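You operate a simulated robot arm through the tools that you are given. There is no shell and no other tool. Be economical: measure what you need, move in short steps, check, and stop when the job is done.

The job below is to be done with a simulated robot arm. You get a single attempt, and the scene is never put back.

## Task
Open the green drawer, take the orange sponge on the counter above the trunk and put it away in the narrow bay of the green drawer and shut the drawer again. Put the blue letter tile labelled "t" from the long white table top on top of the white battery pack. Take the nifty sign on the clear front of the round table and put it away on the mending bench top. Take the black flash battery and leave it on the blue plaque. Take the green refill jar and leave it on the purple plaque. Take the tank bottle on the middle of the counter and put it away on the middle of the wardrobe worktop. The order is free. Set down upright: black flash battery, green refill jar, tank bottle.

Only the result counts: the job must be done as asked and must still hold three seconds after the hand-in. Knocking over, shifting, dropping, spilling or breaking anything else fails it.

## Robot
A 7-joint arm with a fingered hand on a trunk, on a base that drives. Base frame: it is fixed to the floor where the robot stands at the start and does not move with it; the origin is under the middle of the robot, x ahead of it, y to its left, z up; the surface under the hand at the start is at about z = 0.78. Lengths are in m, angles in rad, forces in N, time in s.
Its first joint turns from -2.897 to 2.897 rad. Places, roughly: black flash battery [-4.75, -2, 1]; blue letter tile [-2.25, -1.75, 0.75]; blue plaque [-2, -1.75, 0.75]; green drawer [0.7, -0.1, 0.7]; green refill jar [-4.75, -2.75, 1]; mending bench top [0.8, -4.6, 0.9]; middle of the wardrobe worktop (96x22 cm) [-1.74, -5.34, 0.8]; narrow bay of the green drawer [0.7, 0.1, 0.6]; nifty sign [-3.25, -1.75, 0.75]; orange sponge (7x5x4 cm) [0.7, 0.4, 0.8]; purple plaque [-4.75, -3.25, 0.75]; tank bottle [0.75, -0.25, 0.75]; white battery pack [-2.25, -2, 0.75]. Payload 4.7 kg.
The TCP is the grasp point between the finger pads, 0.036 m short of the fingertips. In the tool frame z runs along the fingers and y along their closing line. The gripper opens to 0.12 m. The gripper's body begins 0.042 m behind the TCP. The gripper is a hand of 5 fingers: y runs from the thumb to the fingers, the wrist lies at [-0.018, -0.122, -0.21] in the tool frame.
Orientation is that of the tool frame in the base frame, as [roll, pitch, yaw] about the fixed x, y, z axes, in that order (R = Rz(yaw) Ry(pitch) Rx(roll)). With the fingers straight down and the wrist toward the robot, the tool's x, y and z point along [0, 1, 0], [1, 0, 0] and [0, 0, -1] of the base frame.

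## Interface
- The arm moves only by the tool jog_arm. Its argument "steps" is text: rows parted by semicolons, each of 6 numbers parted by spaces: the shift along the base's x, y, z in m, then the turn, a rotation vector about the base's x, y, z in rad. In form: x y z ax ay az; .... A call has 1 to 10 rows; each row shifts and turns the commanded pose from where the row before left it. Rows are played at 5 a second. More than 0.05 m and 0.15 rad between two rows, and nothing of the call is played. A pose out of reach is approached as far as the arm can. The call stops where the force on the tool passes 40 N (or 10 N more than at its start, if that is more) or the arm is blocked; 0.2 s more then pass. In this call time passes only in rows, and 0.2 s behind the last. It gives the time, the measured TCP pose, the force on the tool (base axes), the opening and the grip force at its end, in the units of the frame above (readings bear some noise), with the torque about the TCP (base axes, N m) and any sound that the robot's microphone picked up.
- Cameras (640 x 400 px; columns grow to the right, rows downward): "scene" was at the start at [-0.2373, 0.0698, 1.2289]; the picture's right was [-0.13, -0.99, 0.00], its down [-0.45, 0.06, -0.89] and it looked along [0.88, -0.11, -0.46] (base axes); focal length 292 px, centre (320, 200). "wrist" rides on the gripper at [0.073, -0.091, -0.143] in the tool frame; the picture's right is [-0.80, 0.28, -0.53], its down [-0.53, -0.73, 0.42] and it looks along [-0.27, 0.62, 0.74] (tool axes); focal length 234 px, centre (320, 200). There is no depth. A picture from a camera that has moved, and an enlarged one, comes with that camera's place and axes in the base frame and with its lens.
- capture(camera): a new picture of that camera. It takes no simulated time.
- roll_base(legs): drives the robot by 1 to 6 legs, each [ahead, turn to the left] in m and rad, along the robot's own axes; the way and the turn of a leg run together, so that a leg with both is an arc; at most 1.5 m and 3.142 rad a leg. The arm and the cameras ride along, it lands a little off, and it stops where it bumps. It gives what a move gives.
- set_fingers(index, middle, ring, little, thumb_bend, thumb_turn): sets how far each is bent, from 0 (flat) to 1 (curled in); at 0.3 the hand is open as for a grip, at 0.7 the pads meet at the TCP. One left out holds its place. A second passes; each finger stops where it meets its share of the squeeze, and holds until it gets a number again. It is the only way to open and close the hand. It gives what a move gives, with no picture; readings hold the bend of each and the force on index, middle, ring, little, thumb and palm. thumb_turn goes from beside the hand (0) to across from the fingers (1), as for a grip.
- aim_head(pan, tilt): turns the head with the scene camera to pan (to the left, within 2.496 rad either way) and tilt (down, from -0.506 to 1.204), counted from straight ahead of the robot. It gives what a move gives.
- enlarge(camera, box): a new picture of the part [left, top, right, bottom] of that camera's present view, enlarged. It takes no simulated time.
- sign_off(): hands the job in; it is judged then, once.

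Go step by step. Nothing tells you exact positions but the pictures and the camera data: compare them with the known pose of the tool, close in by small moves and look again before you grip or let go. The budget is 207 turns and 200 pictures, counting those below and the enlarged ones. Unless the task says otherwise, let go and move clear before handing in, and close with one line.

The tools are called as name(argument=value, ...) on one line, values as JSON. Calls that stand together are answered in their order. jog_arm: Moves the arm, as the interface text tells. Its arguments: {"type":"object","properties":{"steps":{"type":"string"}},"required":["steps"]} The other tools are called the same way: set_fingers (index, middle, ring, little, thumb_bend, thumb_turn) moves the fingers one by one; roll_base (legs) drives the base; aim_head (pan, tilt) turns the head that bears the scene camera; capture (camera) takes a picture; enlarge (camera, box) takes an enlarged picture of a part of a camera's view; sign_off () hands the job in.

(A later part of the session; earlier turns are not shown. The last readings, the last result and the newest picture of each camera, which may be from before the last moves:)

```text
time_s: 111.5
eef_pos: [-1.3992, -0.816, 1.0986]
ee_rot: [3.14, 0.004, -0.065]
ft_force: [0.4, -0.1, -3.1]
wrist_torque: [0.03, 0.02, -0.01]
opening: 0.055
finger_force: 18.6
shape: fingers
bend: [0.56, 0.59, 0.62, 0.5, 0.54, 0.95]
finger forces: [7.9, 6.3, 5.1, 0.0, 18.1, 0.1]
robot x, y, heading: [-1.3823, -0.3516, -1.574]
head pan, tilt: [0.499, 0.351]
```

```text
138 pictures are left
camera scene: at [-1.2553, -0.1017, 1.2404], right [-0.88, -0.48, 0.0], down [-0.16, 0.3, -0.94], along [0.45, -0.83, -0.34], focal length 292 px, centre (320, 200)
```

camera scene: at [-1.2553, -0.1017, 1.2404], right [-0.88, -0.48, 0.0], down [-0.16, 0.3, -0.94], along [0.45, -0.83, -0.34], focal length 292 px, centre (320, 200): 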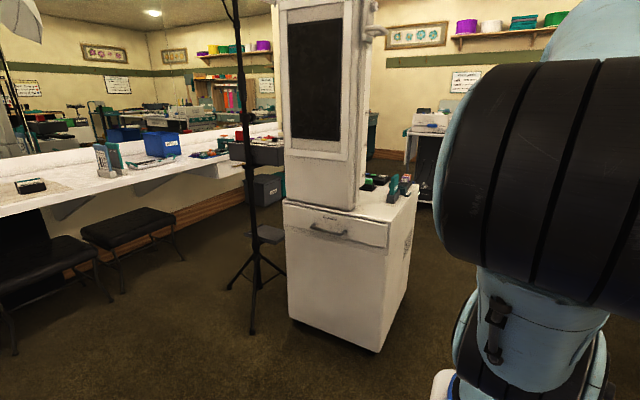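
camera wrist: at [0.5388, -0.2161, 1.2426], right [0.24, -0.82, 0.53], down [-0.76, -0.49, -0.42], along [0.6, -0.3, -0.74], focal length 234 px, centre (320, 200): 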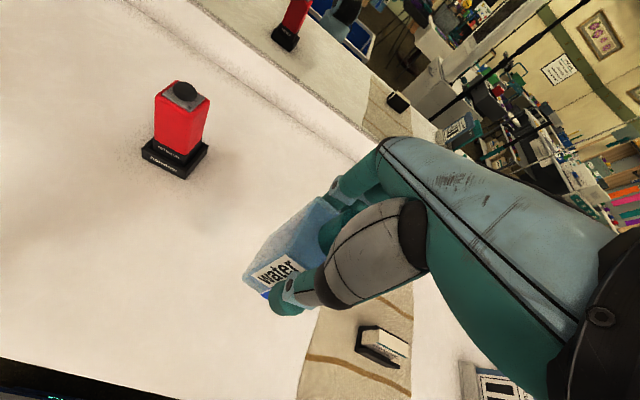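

There's a corridor about 0.95 m wide between the white cart and the white table, centred near x = -1.45. I'll drive south through it and look on.

roll_base(legs=[[0, -0.045], [1.5, 0], [0, 0.04]])

aim_head(pan=-0.4, tilt=0.3)

capture(camera="scene")

aim_head(pan=0.45, tilt=0.3)

capture(camera="scene")

```text
time_s: 119.7
eef_pos: [-1.4876, -2.3145, 1.0992]
ee_rot: [3.139, 0.005, -0.081]
ft_force: [-0.7, 0.0, -2.7]
wrist_torque: [-0.03, 0.04, -0.03]
opening: 0.0548
finger_force: 18.9
shape: fingers
bend: [0.56, 0.59, 0.62, 0.5, 0.54, 0.95]
finger forces: [7.9, 6.4, 5.1, 0.0, 18.1, 0.0]
robot x, y, heading: [-1.4663, -1.8496, -1.594]
head pan, tilt: [0.499, 0.351]
```

```text
time_s: 120.9
eef_pos: [-1.4874, -2.3141, 1.0998]
ee_rot: [3.14, 0.004, -0.083]
ft_force: [-0.3, 0.0, -2.6]
wrist_torque: [0.0, 0.01, 0.01]
opening: 0.0548
finger_force: 18.8
shape: fingers
bend: [0.56, 0.59, 0.62, 0.5, 0.54, 0.95]
finger forces: [7.9, 6.3, 5.1, 0.0, 18.0, 0.0]
robot x, y, heading: [-1.4631, -1.8463, -1.589]
head pan, tilt: [-0.4, 0.3]
```

```text
137 pictures are left
camera scene: at [-1.4124, -1.6038, 1.2451], right [-0.91, 0.41, 0.0], down [0.12, 0.27, -0.96], along [-0.39, -0.87, -0.3], focal length 292 px, centre (320, 200)
```

scene: 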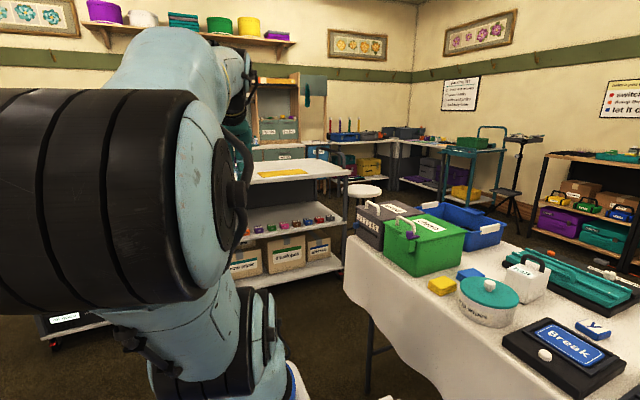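

```text
time_s: 122.1
eef_pos: [-1.4869, -2.3146, 1.0999]
ee_rot: [3.14, 0.006, -0.081]
ft_force: [-0.4, 0.8, -2.3]
wrist_torque: [0.03, 0.01, 0.0]
opening: 0.0552
finger_force: 18.8
shape: fingers
bend: [0.56, 0.59, 0.62, 0.5, 0.54, 0.95]
finger forces: [7.8, 6.5, 5.0, 0.1, 18.0, 0.0]
robot x, y, heading: [-1.4631, -1.8476, -1.591]
head pan, tilt: [0.45, 0.3]
```

```text
136 pictures are left
camera scene: at [-1.3355, -1.6033, 1.2451], right [-0.91, -0.42, 0.0], down [-0.12, 0.27, -0.96], along [0.4, -0.87, -0.3], focal length 292 px, centre (320, 200)
```

scene: 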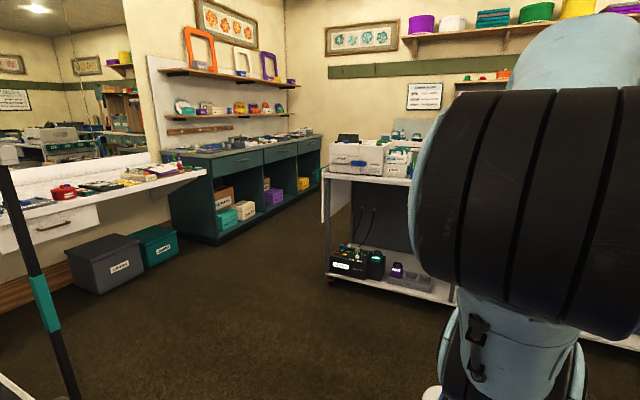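

Ahead is an island shelf from x≈-2.4 to -0.57 at y≈-3.4, and the teal bench by the east wall. I'll go around the island's east end; first to about (-0.05, -2.7).

roll_base(legs=[[0.7, 0], [0, 1.5], [1.42, 0], [0, -1.45]])

aim_head(pan=-0.4, tilt=0.35)

capture(camera="scene")

aim_head(pan=0.5, tilt=0.35)

capture(camera="scene")

```text
time_s: 139.8
eef_pos: [-0.0825, -3.1636, 1.0983]
ee_rot: [3.14, 0.006, -0.047]
ft_force: [0.2, 0.2, -1.7]
wrist_torque: [0.02, -0.02, 0.01]
opening: 0.0543
finger_force: 17.3
shape: fingers
bend: [0.56, 0.6, 0.62, 0.5, 0.54, 0.95]
finger forces: [7.5, 6.1, 5.0, 0.0, 17.0, 0.0]
robot x, y, heading: [-0.0722, -2.7011, -1.555]
head pan, tilt: [0.45, 0.3]
```

```text
time_s: 140.9
eef_pos: [-0.0821, -3.1637, 1.0984]
ee_rot: [3.141, 0.006, -0.048]
ft_force: [-0.6, -0.3, -2.9]
wrist_torque: [-0.01, 0.03, 0.02]
opening: 0.0544
finger_force: 17.9
shape: fingers
bend: [0.56, 0.6, 0.62, 0.5, 0.54, 0.95]
finger forces: [7.6, 6.1, 4.9, 0.1, 17.0, 0.1]
robot x, y, heading: [-0.0713, -2.699, -1.555]
head pan, tilt: [-0.4, 0.351]
```

```text
135 pictures are left
camera scene: at [-0.0327, -2.4516, 1.2404], right [-0.93, 0.37, 0.0], down [0.13, 0.32, -0.94], along [-0.35, -0.87, -0.34], focal length 292 px, centre (320, 200)
```

scene: 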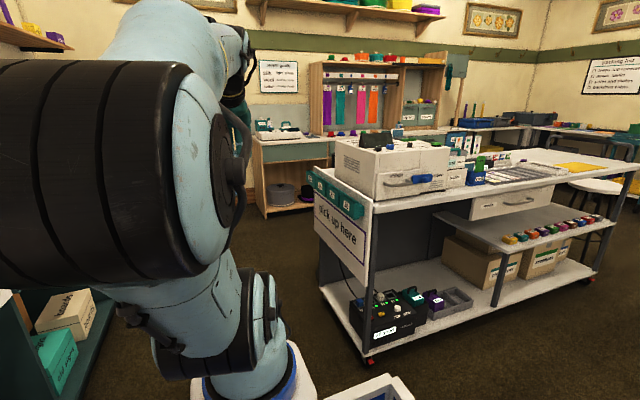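

```text
time_s: 142.1
eef_pos: [-0.0813, -3.1639, 1.0986]
ee_rot: [3.14, 0.005, -0.047]
ft_force: [0.6, 0.2, -2.5]
wrist_torque: [0.0, -0.02, 0.01]
opening: 0.0546
finger_force: 17.8
shape: fingers
bend: [0.56, 0.6, 0.62, 0.5, 0.54, 0.95]
finger forces: [7.6, 6.2, 4.9, 0.1, 17.0, 0.0]
robot x, y, heading: [-0.0758, -2.6996, -1.552]
head pan, tilt: [0.499, 0.351]
```

```text
134 pictures are left
camera scene: at [0.0479, -2.4462, 1.2404], right [-0.87, -0.49, 0.0], down [-0.17, 0.3, -0.94], along [0.46, -0.82, -0.34], focal length 292 px, centre (320, 200)
```

scene: 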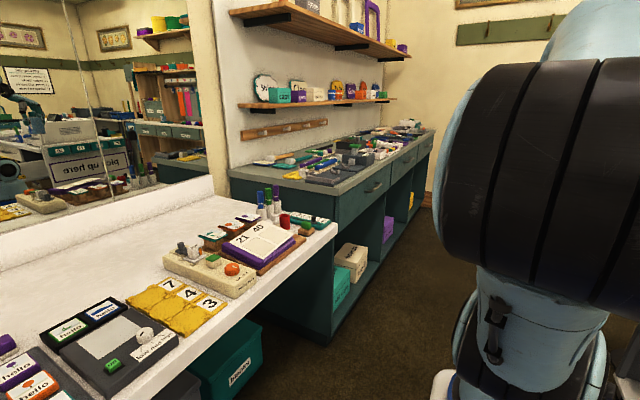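

The corridor between island and teal bench is clear. I'll drive to about y = -4.5 and turn west toward the wardrobe.

roll_base(legs=[[0.9, 0], [0.9, 0], [0, -1.2]])

aim_head(pan=0.35, tilt=0.35)

capture(camera="scene")

aim_head(pan=-0.5, tilt=0.35)

capture(camera="scene")

```text
time_s: 154.2
eef_pos: [-0.4858, -4.661, 1.0993]
ee_rot: [3.14, 0.004, -1.245]
ft_force: [-0.5, 0.0, -2.5]
wrist_torque: [0.03, 0.01, -0.02]
opening: 0.0539
finger_force: 17.1
shape: fingers
bend: [0.56, 0.6, 0.63, 0.5, 0.54, 0.95]
finger forces: [7.5, 6.1, 4.8, 0.0, 16.7, 0.0]
robot x, y, heading: [-0.05, -4.5005, -2.76]
head pan, tilt: [0.499, 0.351]
```

```text
time_s: 154.9
eef_pos: [-0.4862, -4.6615, 1.0992]
ee_rot: [-3.14, 0.006, -1.247]
ft_force: [-0.1, 0.4, -2.7]
wrist_torque: [-0.01, 0.02, 0.01]
opening: 0.0541
finger_force: 17.4
shape: fingers
bend: [0.56, 0.6, 0.63, 0.5, 0.54, 0.95]
finger forces: [7.5, 6.2, 4.7, 0.0, 16.6, 0.0]
robot x, y, heading: [-0.0481, -4.4975, -2.755]
head pan, tilt: [0.351, 0.351]
```

```text
133 pictures are left
camera scene: at [0.2197, -4.5106, 1.2404], right [-0.67, 0.74, 0.0], down [0.25, 0.23, -0.94], along [-0.69, -0.63, -0.34], focal length 292 px, centre (320, 200)
```

scene: 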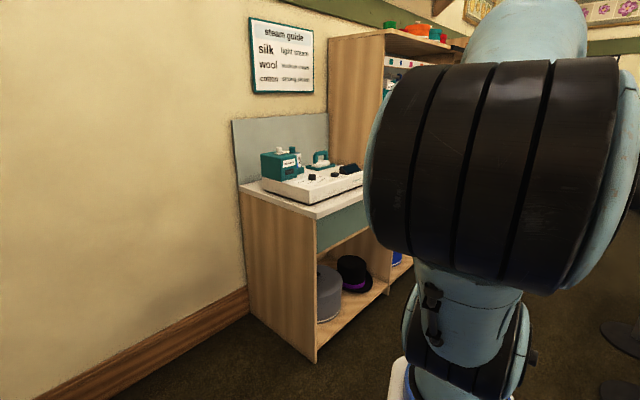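

```text
time_s: 156.1
eef_pos: [-0.486, -4.6607, 1.0981]
ee_rot: [3.139, 0.004, -1.247]
ft_force: [-0.9, 0.3, -3.2]
wrist_torque: [-0.02, 0.0, 0.0]
opening: 0.054
finger_force: 17.5
shape: fingers
bend: [0.56, 0.6, 0.63, 0.5, 0.54, 0.95]
finger forces: [7.5, 6.1, 4.6, 0.1, 16.4, 0.1]
robot x, y, heading: [-0.0502, -4.4992, -2.756]
head pan, tilt: [-0.499, 0.351]
```

```text
132 pictures are left
camera scene: at [0.196, -4.4376, 1.2404], right [0.11, 0.99, 0.0], down [0.34, -0.04, -0.94], along [-0.93, 0.1, -0.34], focal length 292 px, centre (320, 200)
```

scene: 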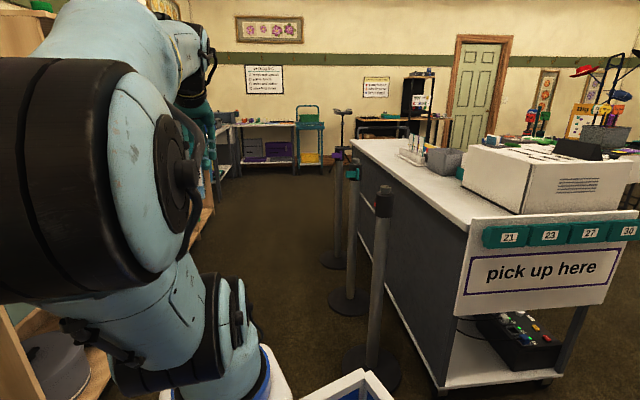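

A row of stanchions stands along y≈-4.1, and the units' fronts are at y≈-5.24; I'll drive west along y≈-4.68 between them and look at the worktop.

roll_base(legs=[[0, -0.198], [0.97, 0], [0, -0.187]])

aim_head(pan=0.6, tilt=0.35)

capture(camera="scene")

aim_head(pan=0.9, tilt=0.4)

capture(camera="scene")

```text
time_s: 162.6
eef_pos: [-1.4754, -4.6582, 1.0979]
ee_rot: [3.141, 0.007, -1.643]
ft_force: [0.9, 0.1, -2.9]
wrist_torque: [-0.02, 0.01, 0.02]
opening: 0.0541
finger_force: 17.2
shape: fingers
bend: [0.56, 0.6, 0.63, 0.5, 0.54, 0.95]
finger forces: [7.4, 6.1, 4.5, 0.1, 16.3, 0.0]
robot x, y, heading: [-1.0109, -4.6777, 3.128]
head pan, tilt: [-0.499, 0.351]
```

```text
time_s: 163.9
eef_pos: [-1.476, -4.6589, 1.0989]
ee_rot: [3.14, 0.006, -1.645]
ft_force: [0.0, 0.4, -2.7]
wrist_torque: [0.01, -0.01, -0.01]
opening: 0.0542
finger_force: 17.5
shape: fingers
bend: [0.56, 0.6, 0.63, 0.5, 0.54, 0.95]
finger forces: [7.4, 6.0, 4.5, 0.1, 16.4, 0.0]
robot x, y, heading: [-1.0113, -4.6823, 3.128]
head pan, tilt: [0.6, 0.351]
```

```text
131 pictures are left
camera scene: at [-0.7569, -4.8128, 1.2404], right [-0.56, 0.83, 0.0], down [0.29, 0.19, -0.94], along [-0.78, -0.52, -0.34], focal length 292 px, centre (320, 200)
```

scene: 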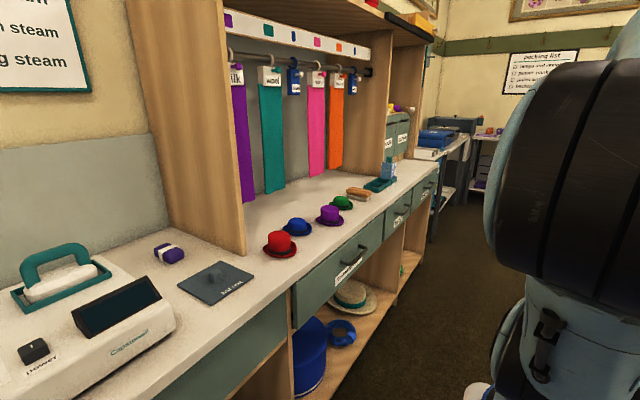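

```text
time_s: 164.7
eef_pos: [-1.4765, -4.6583, 1.0983]
ee_rot: [-3.142, 0.004, -1.645]
ft_force: [-0.4, -0.4, -2.4]
wrist_torque: [0.04, 0.0, -0.01]
opening: 0.0543
finger_force: 17.1
shape: fingers
bend: [0.56, 0.6, 0.63, 0.5, 0.54, 0.95]
finger forces: [7.4, 6.2, 4.5, 0.0, 16.4, 0.1]
robot x, y, heading: [-1.0097, -4.6782, 3.133]
head pan, tilt: [0.901, 0.4]
```

```text
130 pictures are left
camera scene: at [-0.7378, -4.833, 1.2359], right [-0.78, 0.63, 0.0], down [0.24, 0.3, -0.92], along [-0.58, -0.72, -0.39], focal length 292 px, centre (320, 200)
```

scene: 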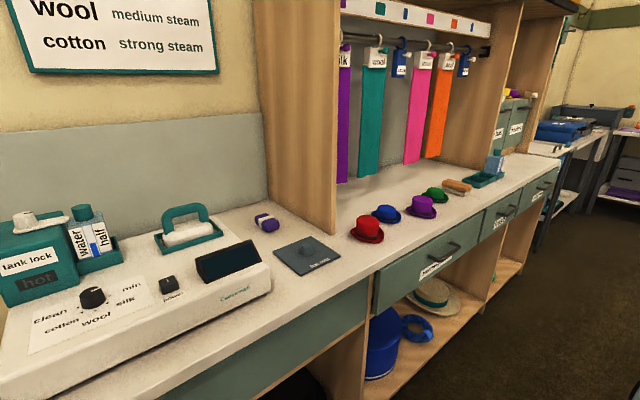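

The worktop holds hats, a brush and a tray; I must find a free spot around x≈-1.85. I'll move opposite to it and look straight at it.

roll_base(legs=[[0.75, 0]])

aim_head(pan=1.4, tilt=0.6)

capture(camera="scene")

```text
time_s: 168.8
eef_pos: [-2.2262, -4.6477, 1.0982]
ee_rot: [3.14, 0.005, -1.651]
ft_force: [0.1, 0.5, -2.5]
wrist_torque: [0.0, 0.01, -0.01]
opening: 0.0543
finger_force: 16.9
shape: fingers
bend: [0.56, 0.6, 0.63, 0.5, 0.54, 0.95]
finger forces: [7.5, 6.1, 4.5, 0.0, 16.5, 0.0]
robot x, y, heading: [-1.7622, -4.6711, 3.125]
head pan, tilt: [0.901, 0.4]
```

```text
time_s: 169.7
eef_pos: [-2.2262, -4.6472, 1.0998]
ee_rot: [3.14, 0.006, -1.65]
ft_force: [-0.7, 0.4, -2.1]
wrist_torque: [-0.02, -0.02, 0.02]
opening: 0.0538
finger_force: 17.1
shape: fingers
bend: [0.56, 0.6, 0.63, 0.5, 0.54, 0.95]
finger forces: [7.5, 6.1, 4.6, 0.0, 16.5, 0.0]
robot x, y, heading: [-1.7625, -4.6675, 3.124]
head pan, tilt: [1.4, 0.6]
```

```text
129 pictures are left
camera scene: at [-1.447, -4.84, 1.2177], right [-0.98, 0.19, 0.0], down [0.11, 0.55, -0.83], along [-0.15, -0.81, -0.56], focal length 292 px, centre (320, 200)
```

scene: 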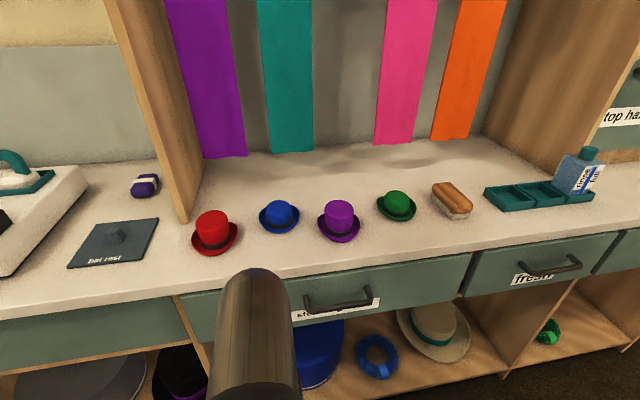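

I'll put the bottle in the free patch in front of the blue hat, around (-1.447, -5.28), between the red and purple hats; the hand's present orientation suits it. I'll swing the arm around to it at height.

jog_arm(steps="0.0145 -0.044 0 0 0 0.08; 0.0145 -0.044 0 0 0 0; 0.0145 -0.044 0 0 0 0; 0.0145 -0.044 0 0 0 0; 0.0145 -0.044 0 0 0 0; 0.0145 -0.044 0 0 0 0; 0.0145 -0.044 0 0 0 0; 0.0145 -0.044 0 0 0 0; 0.044 -0.021 0 0 0 0; 0.044 -0.021 0 0 0 0")

jog_arm(steps="0.044 -0.021 0 0 0 0; 0.044 -0.021 0 0 0 0; 0.044 -0.021 0 0 0 0; 0.044 -0.021 0 0 0 0; 0.044 -0.021 0 0 0 0; 0.044 -0.021 0 0 0 0; 0.044 -0.021 0 0 0 0; 0.044 -0.021 0 0 0 0")

capture(camera="wrist")

capture(camera="scene")

```text
time_s: 171.9
eef_pos: [-2.0216, -5.0405, 1.0987]
ee_rot: [3.141, 0.004, -1.57]
ft_force: [-0.1, 0.8, -2.8]
wrist_torque: [-0.03, -0.02, -0.02]
opening: 0.0537
finger_force: 17.2
shape: fingers
bend: [0.56, 0.6, 0.63, 0.5, 0.54, 0.95]
finger forces: [7.7, 6.2, 4.0, 0.0, 16.4, 0.0]
robot x, y, heading: [-1.7628, -4.6664, 3.119]
head pan, tilt: [1.4, 0.6]
```

```text
time_s: 173.7
eef_pos: [-1.6734, -5.2052, 1.1001]
ee_rot: [3.14, 0.003, -1.571]
ft_force: [-0.8, 1.0, 2.3]
wrist_torque: [-0.04, -0.11, 0.03]
opening: 0.0538
finger_force: 17.6
shape: fingers
bend: [0.56, 0.6, 0.64, 0.5, 0.54, 0.95]
finger forces: [7.8, 6.9, 3.6, 0.1, 17.0, 0.0]
robot x, y, heading: [-1.7603, -4.6706, 3.124]
head pan, tilt: [1.4, 0.6]
```

```text
128 pictures are left
camera wrist: at [-1.5806, -5.2788, 1.2436], right [-0.28, 0.8, 0.53], down [0.73, 0.53, -0.42], along [-0.62, 0.27, -0.74], focal length 234 px, centre (320, 200)
```

wrist: 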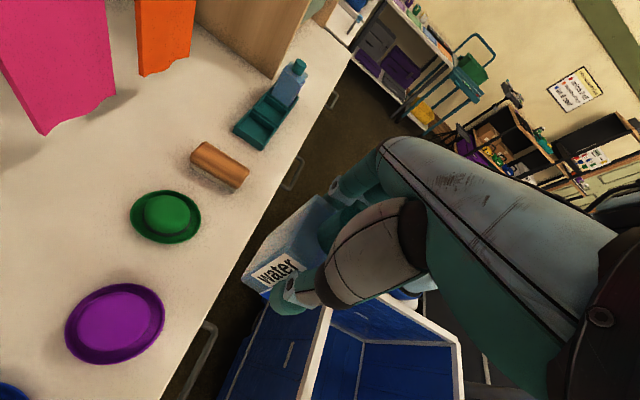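

```text
127 pictures are left
camera scene: at [-1.4471, -4.8395, 1.2178], right [-0.98, 0.19, 0.0], down [0.11, 0.55, -0.83], along [-0.15, -0.81, -0.56], focal length 292 px, centre (320, 200)
```

scene: 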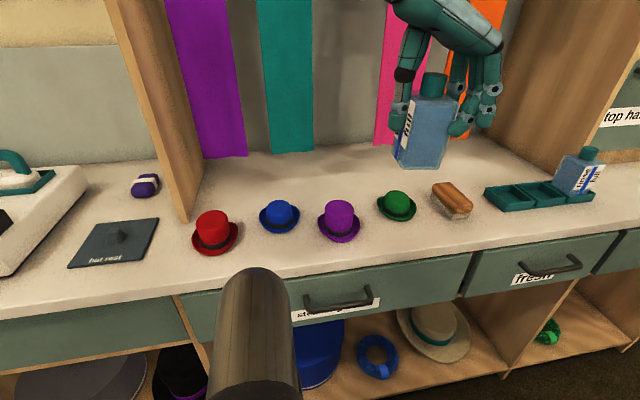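

jog_arm(steps="0.045 -0.015 0 0 0 0; 0.045 -0.015 0 0 0 0; 0.045 -0.015 0 0 0 0; 0.045 -0.015 0 0 0 0; 0.045 -0.015 0 0 0 0; 0 0 -0.04 0 0 0; 0 0 -0.04 0 0 0")

capture(camera="wrist")

capture(camera="scene")

```text
time_s: 175.3
eef_pos: [-1.5537, -5.2251, 0.9154]
ee_rot: [-3.141, 0.003, -1.57]
ft_force: [0.1, 1.1, -2.0]
wrist_torque: [0.02, 0.04, -0.02]
opening: 0.0537
finger_force: 17.5
shape: fingers
bend: [0.56, 0.6, 0.64, 0.5, 0.54, 0.95]
finger forces: [7.9, 6.8, 3.2, 0.0, 16.7, 0.1]
out of reach, approached as far as the arm can: row 1, 2, 3, 4, 5
robot x, y, heading: [-1.761, -4.6675, 3.127]
head pan, tilt: [1.4, 0.6]
```

```text
126 pictures are left
camera wrist: at [-1.4619, -5.2988, 1.0604], right [-0.28, 0.8, 0.53], down [0.73, 0.53, -0.42], along [-0.62, 0.27, -0.74], focal length 234 px, centre (320, 200)
```

wrist: 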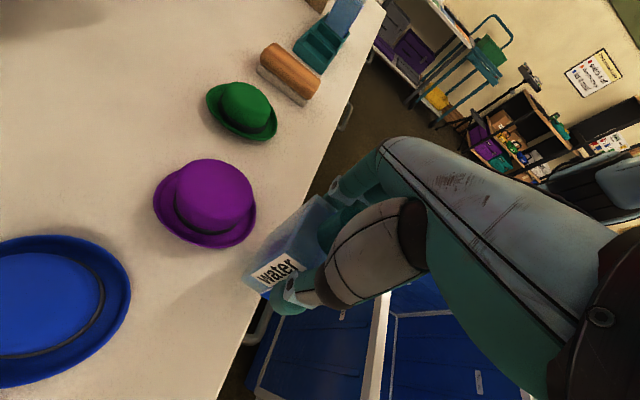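

```text
125 pictures are left
camera scene: at [-1.4469, -4.84, 1.2176], right [-0.98, 0.19, 0.0], down [0.11, 0.56, -0.83], along [-0.15, -0.81, -0.56], focal length 292 px, centre (320, 200)
```

scene: 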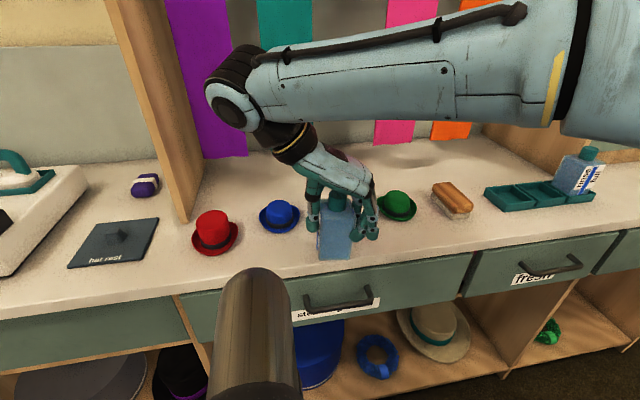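

The arm ran out of reach there (wrist side far east). I'll raise the hand and shift the base east instead.

jog_arm(steps="0 0 0.05 0 0 0; 0 0 0.05 0 0 0; -0.03 0.02 0.04 0 0 0; -0.03 0.02 0 0 0 0;-0.03 0.02 0 0 0 0")

capture(camera="scene")

```text
refused: row 3 steps farther than a row can; nothing moved
```

```text
124 pictures are left
camera scene: at [-1.4469, -4.84, 1.2176], right [-0.98, 0.19, 0.0], down [0.11, 0.56, -0.83], along [-0.15, -0.81, -0.56], focal length 292 px, centre (320, 200)
```

scene: 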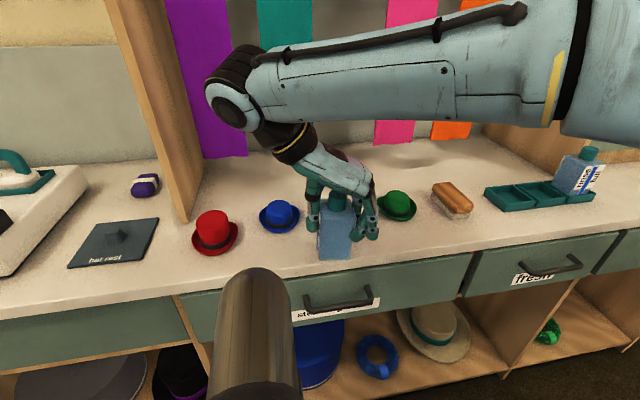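

jog_arm(steps="0 0 0.045 0 0 0; 0 0 0.045 0 0 0; -0.03 0.01 0.03 0 0 0; -0.03 0.01 0.02 0 0 0; -0.03 0.01 0 0 0 0; -0.03 0.01 0 0 0 0")

```text
time_s: 176.7
eef_pos: [-1.6774, -5.1823, 1.0509]
ee_rot: [3.14, 0.006, -1.569]
ft_force: [-0.3, -0.3, -2.0]
wrist_torque: [0.02, 0.06, -0.02]
opening: 0.0537
finger_force: 17.2
shape: fingers
bend: [0.56, 0.6, 0.64, 0.5, 0.54, 0.95]
finger forces: [8.0, 6.8, 3.1, 0.1, 16.7, 0.0]
out of reach, approached as far as the arm can: row 2
robot x, y, heading: [-1.7587, -4.6678, 3.127]
head pan, tilt: [1.4, 0.6]
```

jog_arm(steps="-0.03 0.01 0.03 0 0 0; -0.04 0.01 0.02 0 0 0; -0.04 0.01 0 0 0 0; -0.04 0.01 0 0 0 0")

roll_base(legs=[[-0.35, 0]])

capture(camera="scene")

```text
time_s: 177.7
eef_pos: [-1.8277, -5.1426, 1.0999]
ee_rot: [3.139, 0.006, -1.57]
ft_force: [0.7, 0.0, -2.8]
wrist_torque: [0.01, 0.04, -0.01]
opening: 0.0533
finger_force: 16.5
shape: fingers
bend: [0.56, 0.6, 0.64, 0.5, 0.54, 0.95]
finger forces: [7.7, 6.6, 2.9, 0.0, 16.0, 0.1]
robot x, y, heading: [-1.7623, -4.6695, 3.127]
head pan, tilt: [1.4, 0.6]
```

```text
time_s: 180.0
eef_pos: [-1.4745, -5.1477, 1.0986]
ee_rot: [3.139, 0.006, -1.573]
ft_force: [0.4, 0.4, -3.2]
wrist_torque: [0.03, 0.04, 0.01]
opening: 0.0539
finger_force: 16.4
shape: fingers
bend: [0.56, 0.6, 0.64, 0.5, 0.54, 0.95]
finger forces: [7.7, 6.6, 2.8, 0.1, 16.1, 0.0]
robot x, y, heading: [-1.4074, -4.6771, 3.126]
head pan, tilt: [1.4, 0.6]
```

```text
123 pictures are left
camera scene: at [-1.0929, -4.8469, 1.2176], right [-0.98, 0.19, 0.0], down [0.11, 0.56, -0.82], along [-0.16, -0.81, -0.57], focal length 292 px, centre (320, 200)
```

scene: 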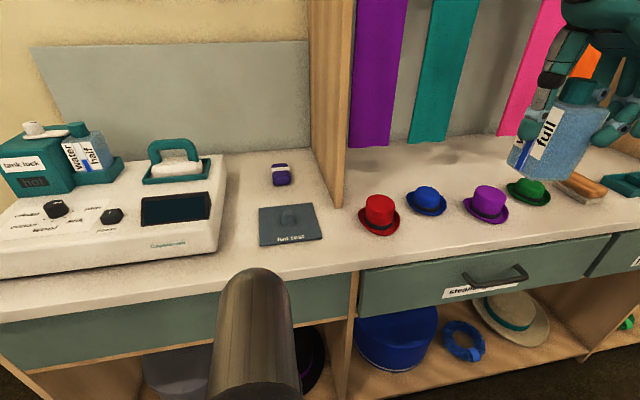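

Now over to the spot and part way down.

jog_arm(steps="0.009 -0.044 0 0 0 0; 0.009 -0.044 0 0 0 0; 0.009 -0.044 0 0 0 0; 0 0 -0.04 0 0 0; 0 0 -0.04 0 0 0")

capture(camera="scene")

capture(camera="wrist")

```text
time_s: 181.2
eef_pos: [-1.4476, -5.2796, 1.0197]
ee_rot: [-3.141, 0.003, -1.57]
ft_force: [-0.2, 0.9, -0.9]
wrist_torque: [-0.04, -0.01, 0.07]
opening: 0.0535
finger_force: 16.7
shape: fingers
bend: [0.56, 0.6, 0.64, 0.5, 0.54, 0.95]
finger forces: [7.6, 6.4, 2.7, 0.0, 15.7, 0.1]
robot x, y, heading: [-1.4074, -4.676, 3.122]
head pan, tilt: [1.4, 0.6]
```

```text
122 pictures are left
camera scene: at [-1.0929, -4.8468, 1.2176], right [-0.98, 0.19, 0.0], down [0.11, 0.55, -0.83], along [-0.16, -0.81, -0.56], focal length 292 px, centre (320, 200)
```

scene: 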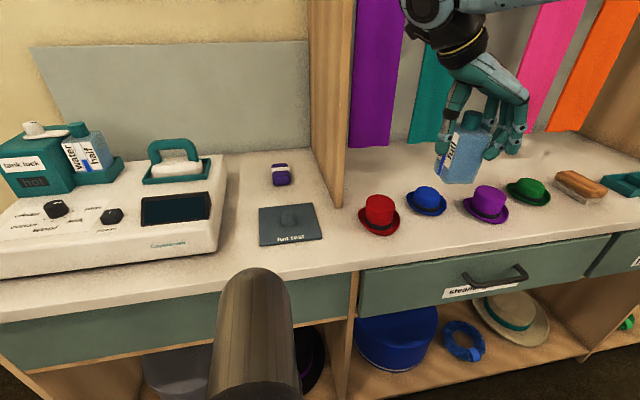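

```text
121 pictures are left
camera wrist: at [-1.3556, -5.3538, 1.1636], right [-0.28, 0.8, 0.53], down [0.73, 0.53, -0.42], along [-0.62, 0.27, -0.74], focal length 234 px, centre (320, 200)
```

wrist: 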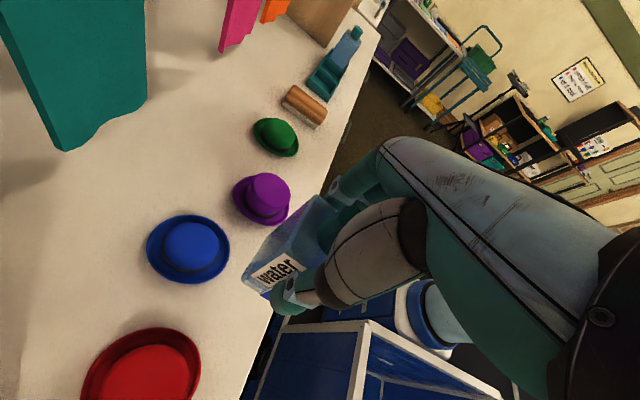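

Spot confirmed; I'll trim to (-1.452, -5.268) and lower close to the surface, checking the hats.

jog_arm(steps="-0.004 0.011 -0.03 0 0 0; 0 0 -0.03 0 0 0; 0 0 -0.03 0 0 0")

enlarge(camera="scene", box=[340, 110, 580, 260])

capture(camera="wrist")

```text
time_s: 182.0
eef_pos: [-1.4511, -5.2696, 0.9309]
ee_rot: [-3.141, 0.003, -1.573]
ft_force: [0.3, 0.0, -1.8]
wrist_torque: [0.01, 0.0, -0.04]
opening: 0.0537
finger_force: 16.3
shape: fingers
bend: [0.56, 0.6, 0.64, 0.5, 0.54, 0.95]
finger forces: [7.6, 6.5, 2.6, 0.0, 15.6, 0.0]
robot x, y, heading: [-1.4062, -4.6744, 3.127]
head pan, tilt: [1.4, 0.6]
```

```text
2.67 times, centred on (460, 185) of scene
camera zoom: at [-1.0929, -4.8468, 1.2176], right [-0.98, 0.19, 0.0], down [0.11, 0.56, -0.83], along [-0.16, -0.81, -0.57], focal length 779 px, centre (-53, 240)
```

zoom: 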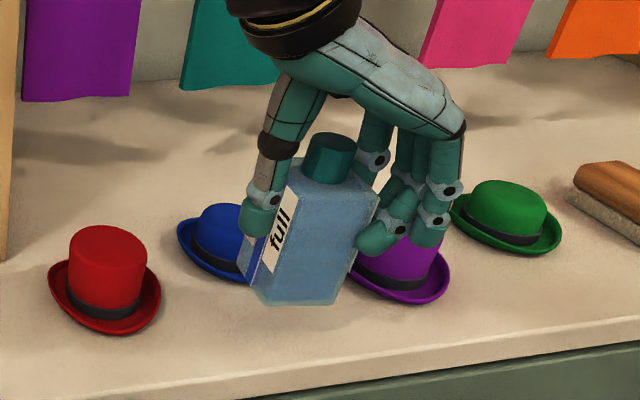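

```text
119 pictures are left
camera wrist: at [-1.3598, -5.3426, 1.0739], right [-0.28, 0.8, 0.53], down [0.73, 0.53, -0.42], along [-0.62, 0.27, -0.74], focal length 234 px, centre (320, 200)
```

wrist: 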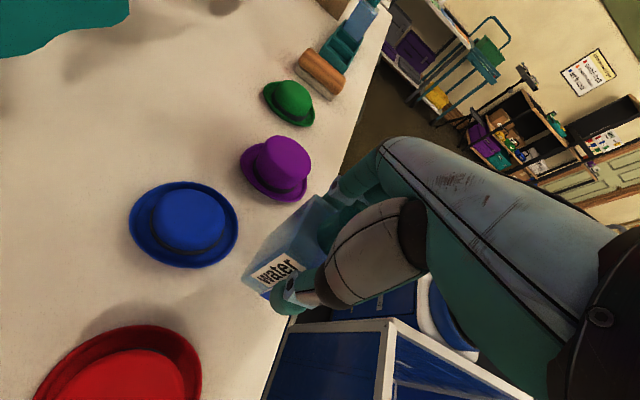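

The bottle hangs upright with free space around it. I'll lower gently till it touches.

jog_arm(steps="0 0 -0.015 0 0 0; 0 0 -0.01 0 0 0; 0 0 -0.006 0 0 0")

enlarge(camera="scene", box=[340, 110, 580, 260])

```text
time_s: 182.8
eef_pos: [-1.4512, -5.2694, 0.8979]
ee_rot: [3.14, 0.005, -1.575]
ft_force: [-0.1, 0.1, -1.5]
wrist_torque: [0.01, 0.05, 0.0]
opening: 0.0535
finger_force: 15.9
shape: fingers
bend: [0.56, 0.6, 0.64, 0.5, 0.54, 0.95]
finger forces: [7.6, 6.5, 2.7, 0.1, 15.6, 0.0]
robot x, y, heading: [-1.4043, -4.674, 3.119]
head pan, tilt: [1.4, 0.6]
```

```text
2.67 times, centred on (460, 185) of scene
camera zoom: at [-1.0929, -4.847, 1.2176], right [-0.98, 0.19, 0.0], down [0.11, 0.56, -0.82], along [-0.16, -0.81, -0.57], focal length 779 px, centre (-53, 240)
```

zoom: 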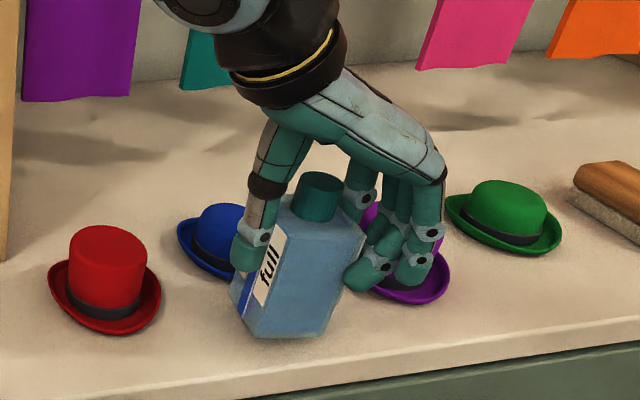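

jog_arm(steps="0 0 -0.005 0 0 0; 0 0 -0.004 0 0 0; 0 0 -0.003 0 0 0")

```text
time_s: 183.6
eef_pos: [-1.4516, -5.2681, 0.8897]
ee_rot: [-3.142, 0.002, -1.572]
ft_force: [2.5, 1.3, 15.5]
wrist_torque: [0.1, 0.17, 0.0]
opening: 0.0535
finger_force: 18.6
shape: fingers
bend: [0.57, 0.6, 0.65, 0.5, 0.54, 0.95]
finger forces: [7.6, 7.3, 3.3, 0.0, 19.8, 0.0]
robot x, y, heading: [-1.4085, -4.6748, 3.123]
head pan, tilt: [1.4, 0.6]
```

Contact at the expected height. I'll ease and open the fingers.

jog_arm(steps="0 0 0.001 0 0 0")

set_fingers(index=0.47, middle=0.47, ring=0.47, little=0.47, thumb_bend=0.45)

enlarge(camera="scene", box=[340, 110, 580, 260])

capture(camera="wrist")

```text
time_s: 184.0
eef_pos: [-1.4502, -5.27, 0.8885]
ee_rot: [-3.141, 0.003, -1.573]
ft_force: [3.6, 0.9, 17.9]
wrist_torque: [0.05, 0.16, 0.02]
opening: 0.0537
finger_force: 19.2
shape: fingers
bend: [0.57, 0.6, 0.65, 0.5, 0.54, 0.95]
finger forces: [7.6, 7.4, 3.4, 0.1, 20.2, 0.0]
robot x, y, heading: [-1.4074, -4.6744, 3.127]
head pan, tilt: [1.4, 0.6]
```

```text
time_s: 185.0
eef_pos: [-1.4517, -5.2685, 0.888]
ee_rot: [3.139, 0.006, -1.573]
ft_force: [0.0, 0.4, -0.2]
wrist_torque: [-0.01, -0.03, -0.02]
opening: 0.0744
finger_force: 0.1
shape: fingers
bend: [0.47, 0.47, 0.47, 0.47, 0.45, 0.97]
finger forces: [0.0, 0.0, 0.0, 0.1, 0.0, 0.0]
robot x, y, heading: [-1.4075, -4.6736, 3.118]
head pan, tilt: [1.4, 0.6]
```

```text
2.67 times, centred on (460, 185) of scene
camera zoom: at [-1.0929, -4.8469, 1.2176], right [-0.98, 0.19, 0.0], down [0.11, 0.56, -0.82], along [-0.16, -0.81, -0.57], focal length 779 px, centre (-53, 240)
```

zoom: 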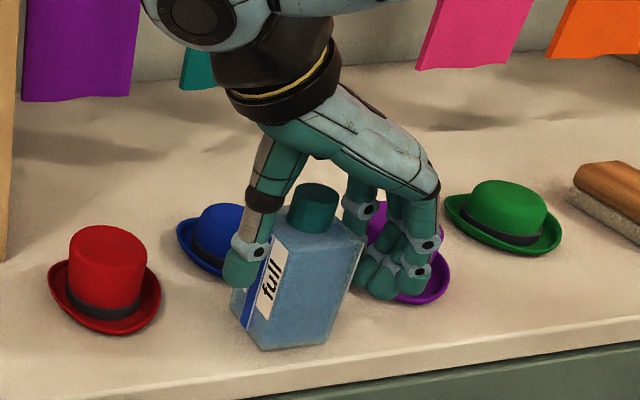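

```text
116 pictures are left
camera wrist: at [-1.3597, -5.3428, 1.0314], right [-0.28, 0.8, 0.53], down [0.73, 0.53, -0.42], along [-0.62, 0.27, -0.74], focal length 234 px, centre (320, 200)
```

wrist: 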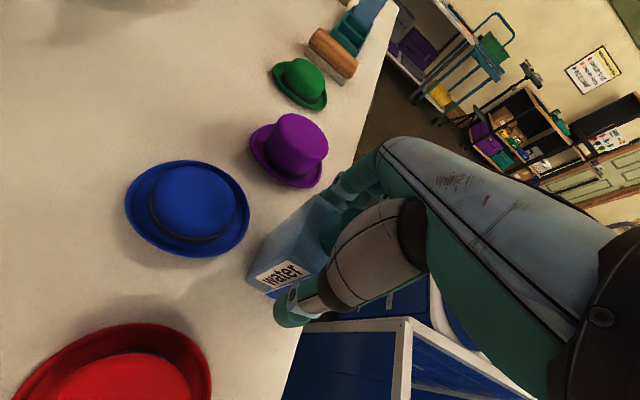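

The bottle stands by itself and the fingers are free. I'll rise straight up slowly and check.

jog_arm(steps="0 0 0.015 0 0 0; 0 0 0.02 0 0 0; 0 0 0.03 0 0 0; 0 0 0.04 0 0 0; 0 0 0.045 0 0 0; 0 0 0.045 0 0 0; 0 0.04 0.02 0 0 0; 0 0.04 0 0 0 0; -0.04 0.02 0 0 0 0; -0.04 0.02 0 0 0 0")

capture(camera="scene")

```text
time_s: 187.2
eef_pos: [-1.533, -5.1489, 1.1031]
ee_rot: [3.141, 0.007, -1.574]
ft_force: [0.4, 0.2, -0.3]
wrist_torque: [0.03, 0.02, 0.0]
opening: 0.0749
finger_force: 0.1
shape: fingers
bend: [0.47, 0.47, 0.47, 0.47, 0.45, 0.98]
finger forces: [0.0, 0.1, 0.0, 0.0, 0.0, 0.0]
robot x, y, heading: [-1.4101, -4.6737, 3.122]
head pan, tilt: [1.4, 0.6]
```

```text
115 pictures are left
camera scene: at [-1.0925, -4.8469, 1.2175], right [-0.98, 0.19, 0.0], down [0.11, 0.56, -0.82], along [-0.15, -0.81, -0.57], focal length 292 px, centre (320, 200)
```

scene: 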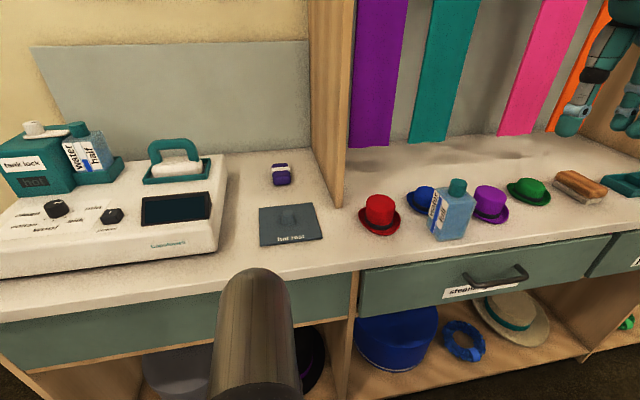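

The bottle stands upright amid the undisturbed hats. I'll tuck the arm ahead again and continue west toward the other items.

jog_arm(steps="-0.044 0.02 0 0 0 0; -0.044 0.02 0 0 0 0; -0.044 0.02 0 0 0 0; -0.044 0.02 0 0 0 0; -0.044 0.02 0 0 0 0; -0.02 0.045 0 0 0 0; -0.02 0.045 0 0 0 0; -0.02 0.045 0 0 0 0; -0.02 0.045 0 0 0 0; -0.02 0.045 0 0 0 0")

aim_head(pan=0.45, tilt=0.35)

capture(camera="scene")

aim_head(pan=-0.45, tilt=0.35)

capture(camera="scene")

```text
time_s: 189.4
eef_pos: [-1.8504, -4.8244, 1.1032]
ee_rot: [3.141, 0.007, -1.572]
ft_force: [-0.7, 0.1, 0.5]
wrist_torque: [0.03, -0.03, 0.02]
opening: 0.075
finger_force: 0.1
shape: fingers
bend: [0.47, 0.47, 0.47, 0.47, 0.45, 0.98]
finger forces: [0.1, 0.0, 0.1, 0.0, 0.0, 0.1]
robot x, y, heading: [-1.4031, -4.6769, 3.128]
head pan, tilt: [1.4, 0.6]
```

```text
time_s: 190.7
eef_pos: [-1.8503, -4.8247, 1.1026]
ee_rot: [3.142, 0.006, -1.572]
ft_force: [-0.1, -0.5, 0.4]
wrist_torque: [0.01, -0.05, 0.01]
opening: 0.0749
finger_force: 0.1
shape: fingers
bend: [0.47, 0.47, 0.47, 0.47, 0.45, 0.98]
finger forces: [0.1, 0.0, 0.1, 0.0, 0.0, 0.0]
robot x, y, heading: [-1.4076, -4.6754, 3.126]
head pan, tilt: [0.45, 0.351]
```

```text
114 pictures are left
camera scene: at [-1.1608, -4.7989, 1.2404], right [-0.42, 0.91, 0.0], down [0.31, 0.14, -0.94], along [-0.85, -0.39, -0.34], focal length 292 px, centre (320, 200)
```

scene: 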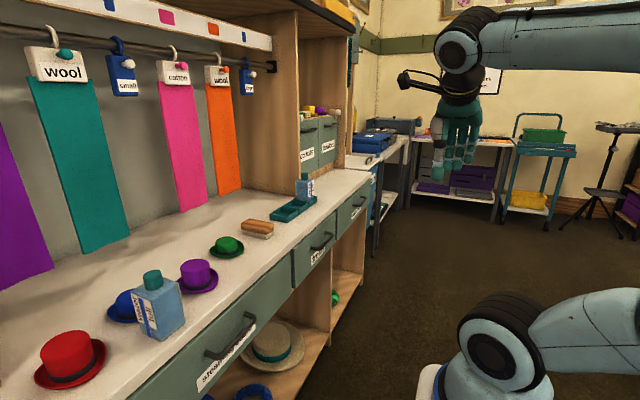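

```text
time_s: 191.9
eef_pos: [-1.8502, -4.8239, 1.1032]
ee_rot: [-3.141, 0.004, -1.571]
ft_force: [-0.1, -0.8, -0.1]
wrist_torque: [0.02, 0.02, 0.0]
opening: 0.075
finger_force: 0.0
shape: fingers
bend: [0.47, 0.47, 0.47, 0.47, 0.45, 0.98]
finger forces: [0.1, 0.1, 0.0, 0.0, 0.0, 0.0]
robot x, y, heading: [-1.407, -4.6753, 3.125]
head pan, tilt: [-0.45, 0.351]
```

```text
113 pictures are left
camera scene: at [-1.1594, -4.7179, 1.2404], right [0.45, 0.89, 0.0], down [0.31, -0.15, -0.94], along [-0.84, 0.42, -0.34], focal length 292 px, centre (320, 200)
```

scene: 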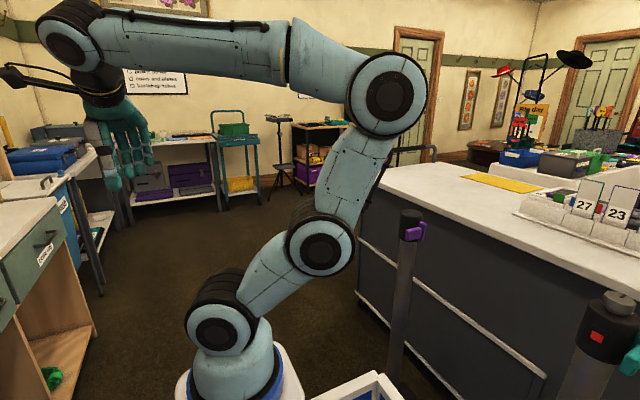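

West is open. Drive 1.6 m further and look to the north-west.

roll_base(legs=[[0.8, -0.02], [0.8, 0], [0, -0.8]])

aim_head(pan=0.5, tilt=0.3)

capture(camera="scene")

aim_head(pan=-0.4, tilt=0.3)

capture(camera="scene")

```text
time_s: 202.1
eef_pos: [-3.412, -4.3766, 1.1032]
ee_rot: [3.14, 0.005, -2.412]
ft_force: [0.1, 0.0, -0.2]
wrist_torque: [0.0, 0.01, 0.0]
opening: 0.0749
finger_force: 0.0
shape: fingers
bend: [0.47, 0.47, 0.47, 0.47, 0.45, 0.98]
finger forces: [0.0, 0.0, 0.1, 0.0, 0.0, 0.0]
robot x, y, heading: [-3.0036, -4.6059, 2.285]
head pan, tilt: [-0.45, 0.351]
```

```text
time_s: 203.4
eef_pos: [-3.4123, -4.3755, 1.1031]
ee_rot: [-3.141, 0.005, -2.412]
ft_force: [0.2, 0.0, -0.7]
wrist_torque: [0.0, -0.03, -0.04]
opening: 0.0749
finger_force: 0.1
shape: fingers
bend: [0.47, 0.47, 0.47, 0.47, 0.45, 0.98]
finger forces: [0.0, 0.0, 0.0, 0.1, 0.0, 0.1]
robot x, y, heading: [-3.0058, -4.6066, 2.281]
head pan, tilt: [0.499, 0.3]
```

```text
112 pictures are left
camera scene: at [-2.9357, -4.8756, 1.2451], right [0.35, 0.94, 0.0], down [0.28, -0.1, -0.96], along [-0.89, 0.34, -0.3], focal length 292 px, centre (320, 200)
```

scene: 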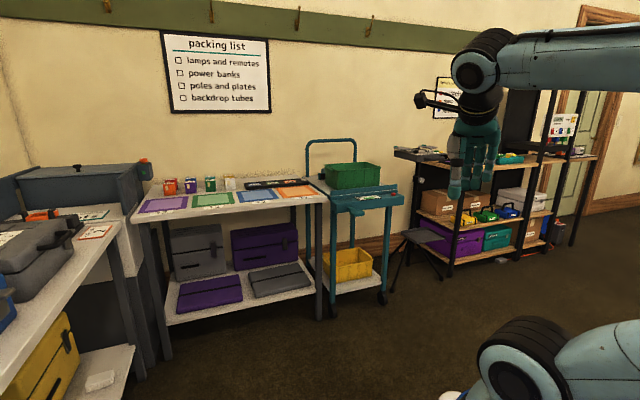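

```text
time_s: 204.6
eef_pos: [-3.4126, -4.3763, 1.103]
ee_rot: [-3.141, 0.006, -2.413]
ft_force: [0.8, 0.3, -0.6]
wrist_torque: [0.05, -0.02, 0.03]
opening: 0.0749
finger_force: 0.0
shape: fingers
bend: [0.47, 0.47, 0.47, 0.47, 0.45, 0.98]
finger forces: [0.0, 0.0, 0.0, 0.0, 0.0, 0.0]
robot x, y, heading: [-3.0011, -4.6057, 2.284]
head pan, tilt: [-0.4, 0.3]
```

```text
111 pictures are left
camera scene: at [-2.8771, -4.8197, 1.2451], right [0.95, 0.31, 0.0], down [0.09, -0.28, -0.96], along [-0.29, 0.91, -0.3], focal length 292 px, centre (320, 200)
```

scene: 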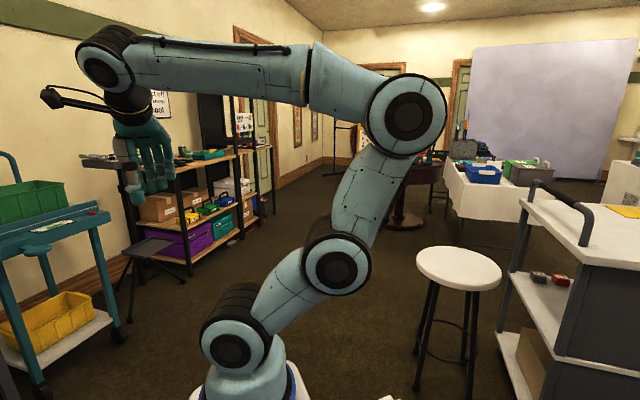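

The black shelf unit by the west wall (front x≈-4.45, y -3.2…-1.8) carries the jar and flash battery. I'll drive to about (-3.85, -2.9) and face it.

roll_base(legs=[[0, -0.25], [0.95, 0], [0.95, 0], [0, 1.1]])

aim_head(pan=0.45, tilt=0.3)

capture(camera="scene")

aim_head(pan=-0.5, tilt=0.3)

capture(camera="scene")

capture(camera="wrist")

```text
time_s: 217.7
eef_pos: [-4.295, -3.0518, 1.1032]
ee_rot: [3.142, 0.006, -1.579]
ft_force: [0.0, -0.5, 0.4]
wrist_torque: [0.0, -0.01, 0.03]
opening: 0.0749
finger_force: 0.0
shape: fingers
bend: [0.47, 0.47, 0.47, 0.47, 0.45, 0.98]
finger forces: [0.0, 0.1, 0.0, 0.0, 0.1, 0.0]
robot x, y, heading: [-3.8467, -2.9036, 3.114]
head pan, tilt: [-0.4, 0.3]
```

```text
time_s: 218.9
eef_pos: [-4.2947, -3.0496, 1.1034]
ee_rot: [3.141, 0.005, -1.581]
ft_force: [0.0, 0.4, -0.4]
wrist_torque: [0.03, 0.02, -0.05]
opening: 0.0748
finger_force: 0.1
shape: fingers
bend: [0.47, 0.47, 0.47, 0.47, 0.45, 0.98]
finger forces: [0.1, 0.1, 0.1, 0.1, 0.1, 0.1]
robot x, y, heading: [-3.8476, -2.9074, 3.114]
head pan, tilt: [0.45, 0.3]
```

```text
110 pictures are left
camera scene: at [-3.6049, -3.0308, 1.2451], right [-0.41, 0.91, 0.0], down [0.27, 0.12, -0.96], along [-0.87, -0.39, -0.3], focal length 292 px, centre (320, 200)
```

scene: 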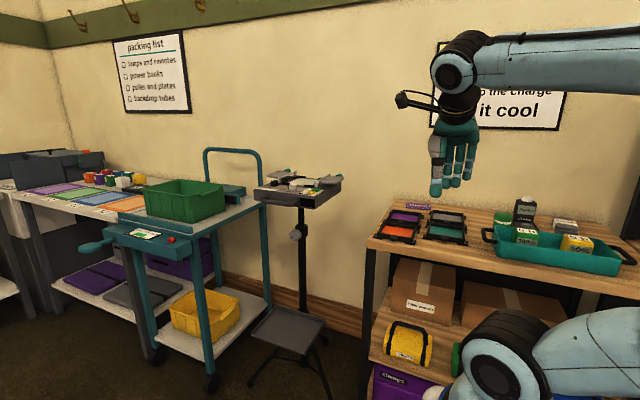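

```text
time_s: 220.1
eef_pos: [-4.2933, -3.0509, 1.1033]
ee_rot: [-3.14, 0.006, -1.579]
ft_force: [-0.2, 0.0, -1.1]
wrist_torque: [0.0, -0.03, -0.03]
opening: 0.0754
finger_force: 0.1
shape: fingers
bend: [0.47, 0.47, 0.47, 0.47, 0.45, 0.98]
finger forces: [0.0, 0.0, 0.1, 0.0, 0.0, 0.0]
robot x, y, heading: [-3.8497, -2.9057, 3.114]
head pan, tilt: [-0.499, 0.3]
```

```text
109 pictures are left
camera scene: at [-3.6006, -2.9457, 1.2451], right [0.5, 0.87, 0.0], down [0.26, -0.15, -0.96], along [-0.83, 0.48, -0.3], focal length 292 px, centre (320, 200)
```

scene: 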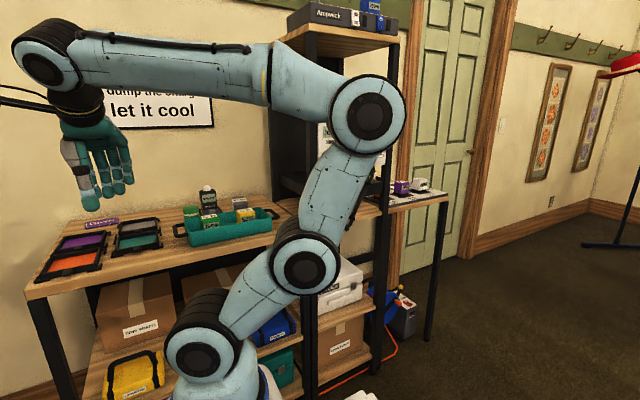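

```text
108 pictures are left
camera wrist: at [-4.2033, -3.1254, 1.2466], right [-0.27, 0.8, 0.53], down [0.74, 0.53, -0.42], along [-0.62, 0.28, -0.74], focal length 234 px, centre (320, 200)
```

wrist: 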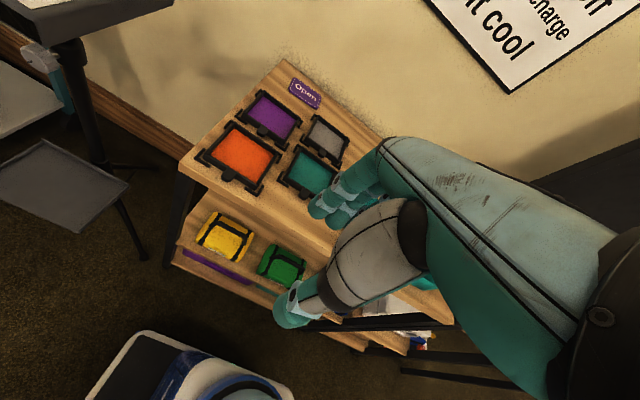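

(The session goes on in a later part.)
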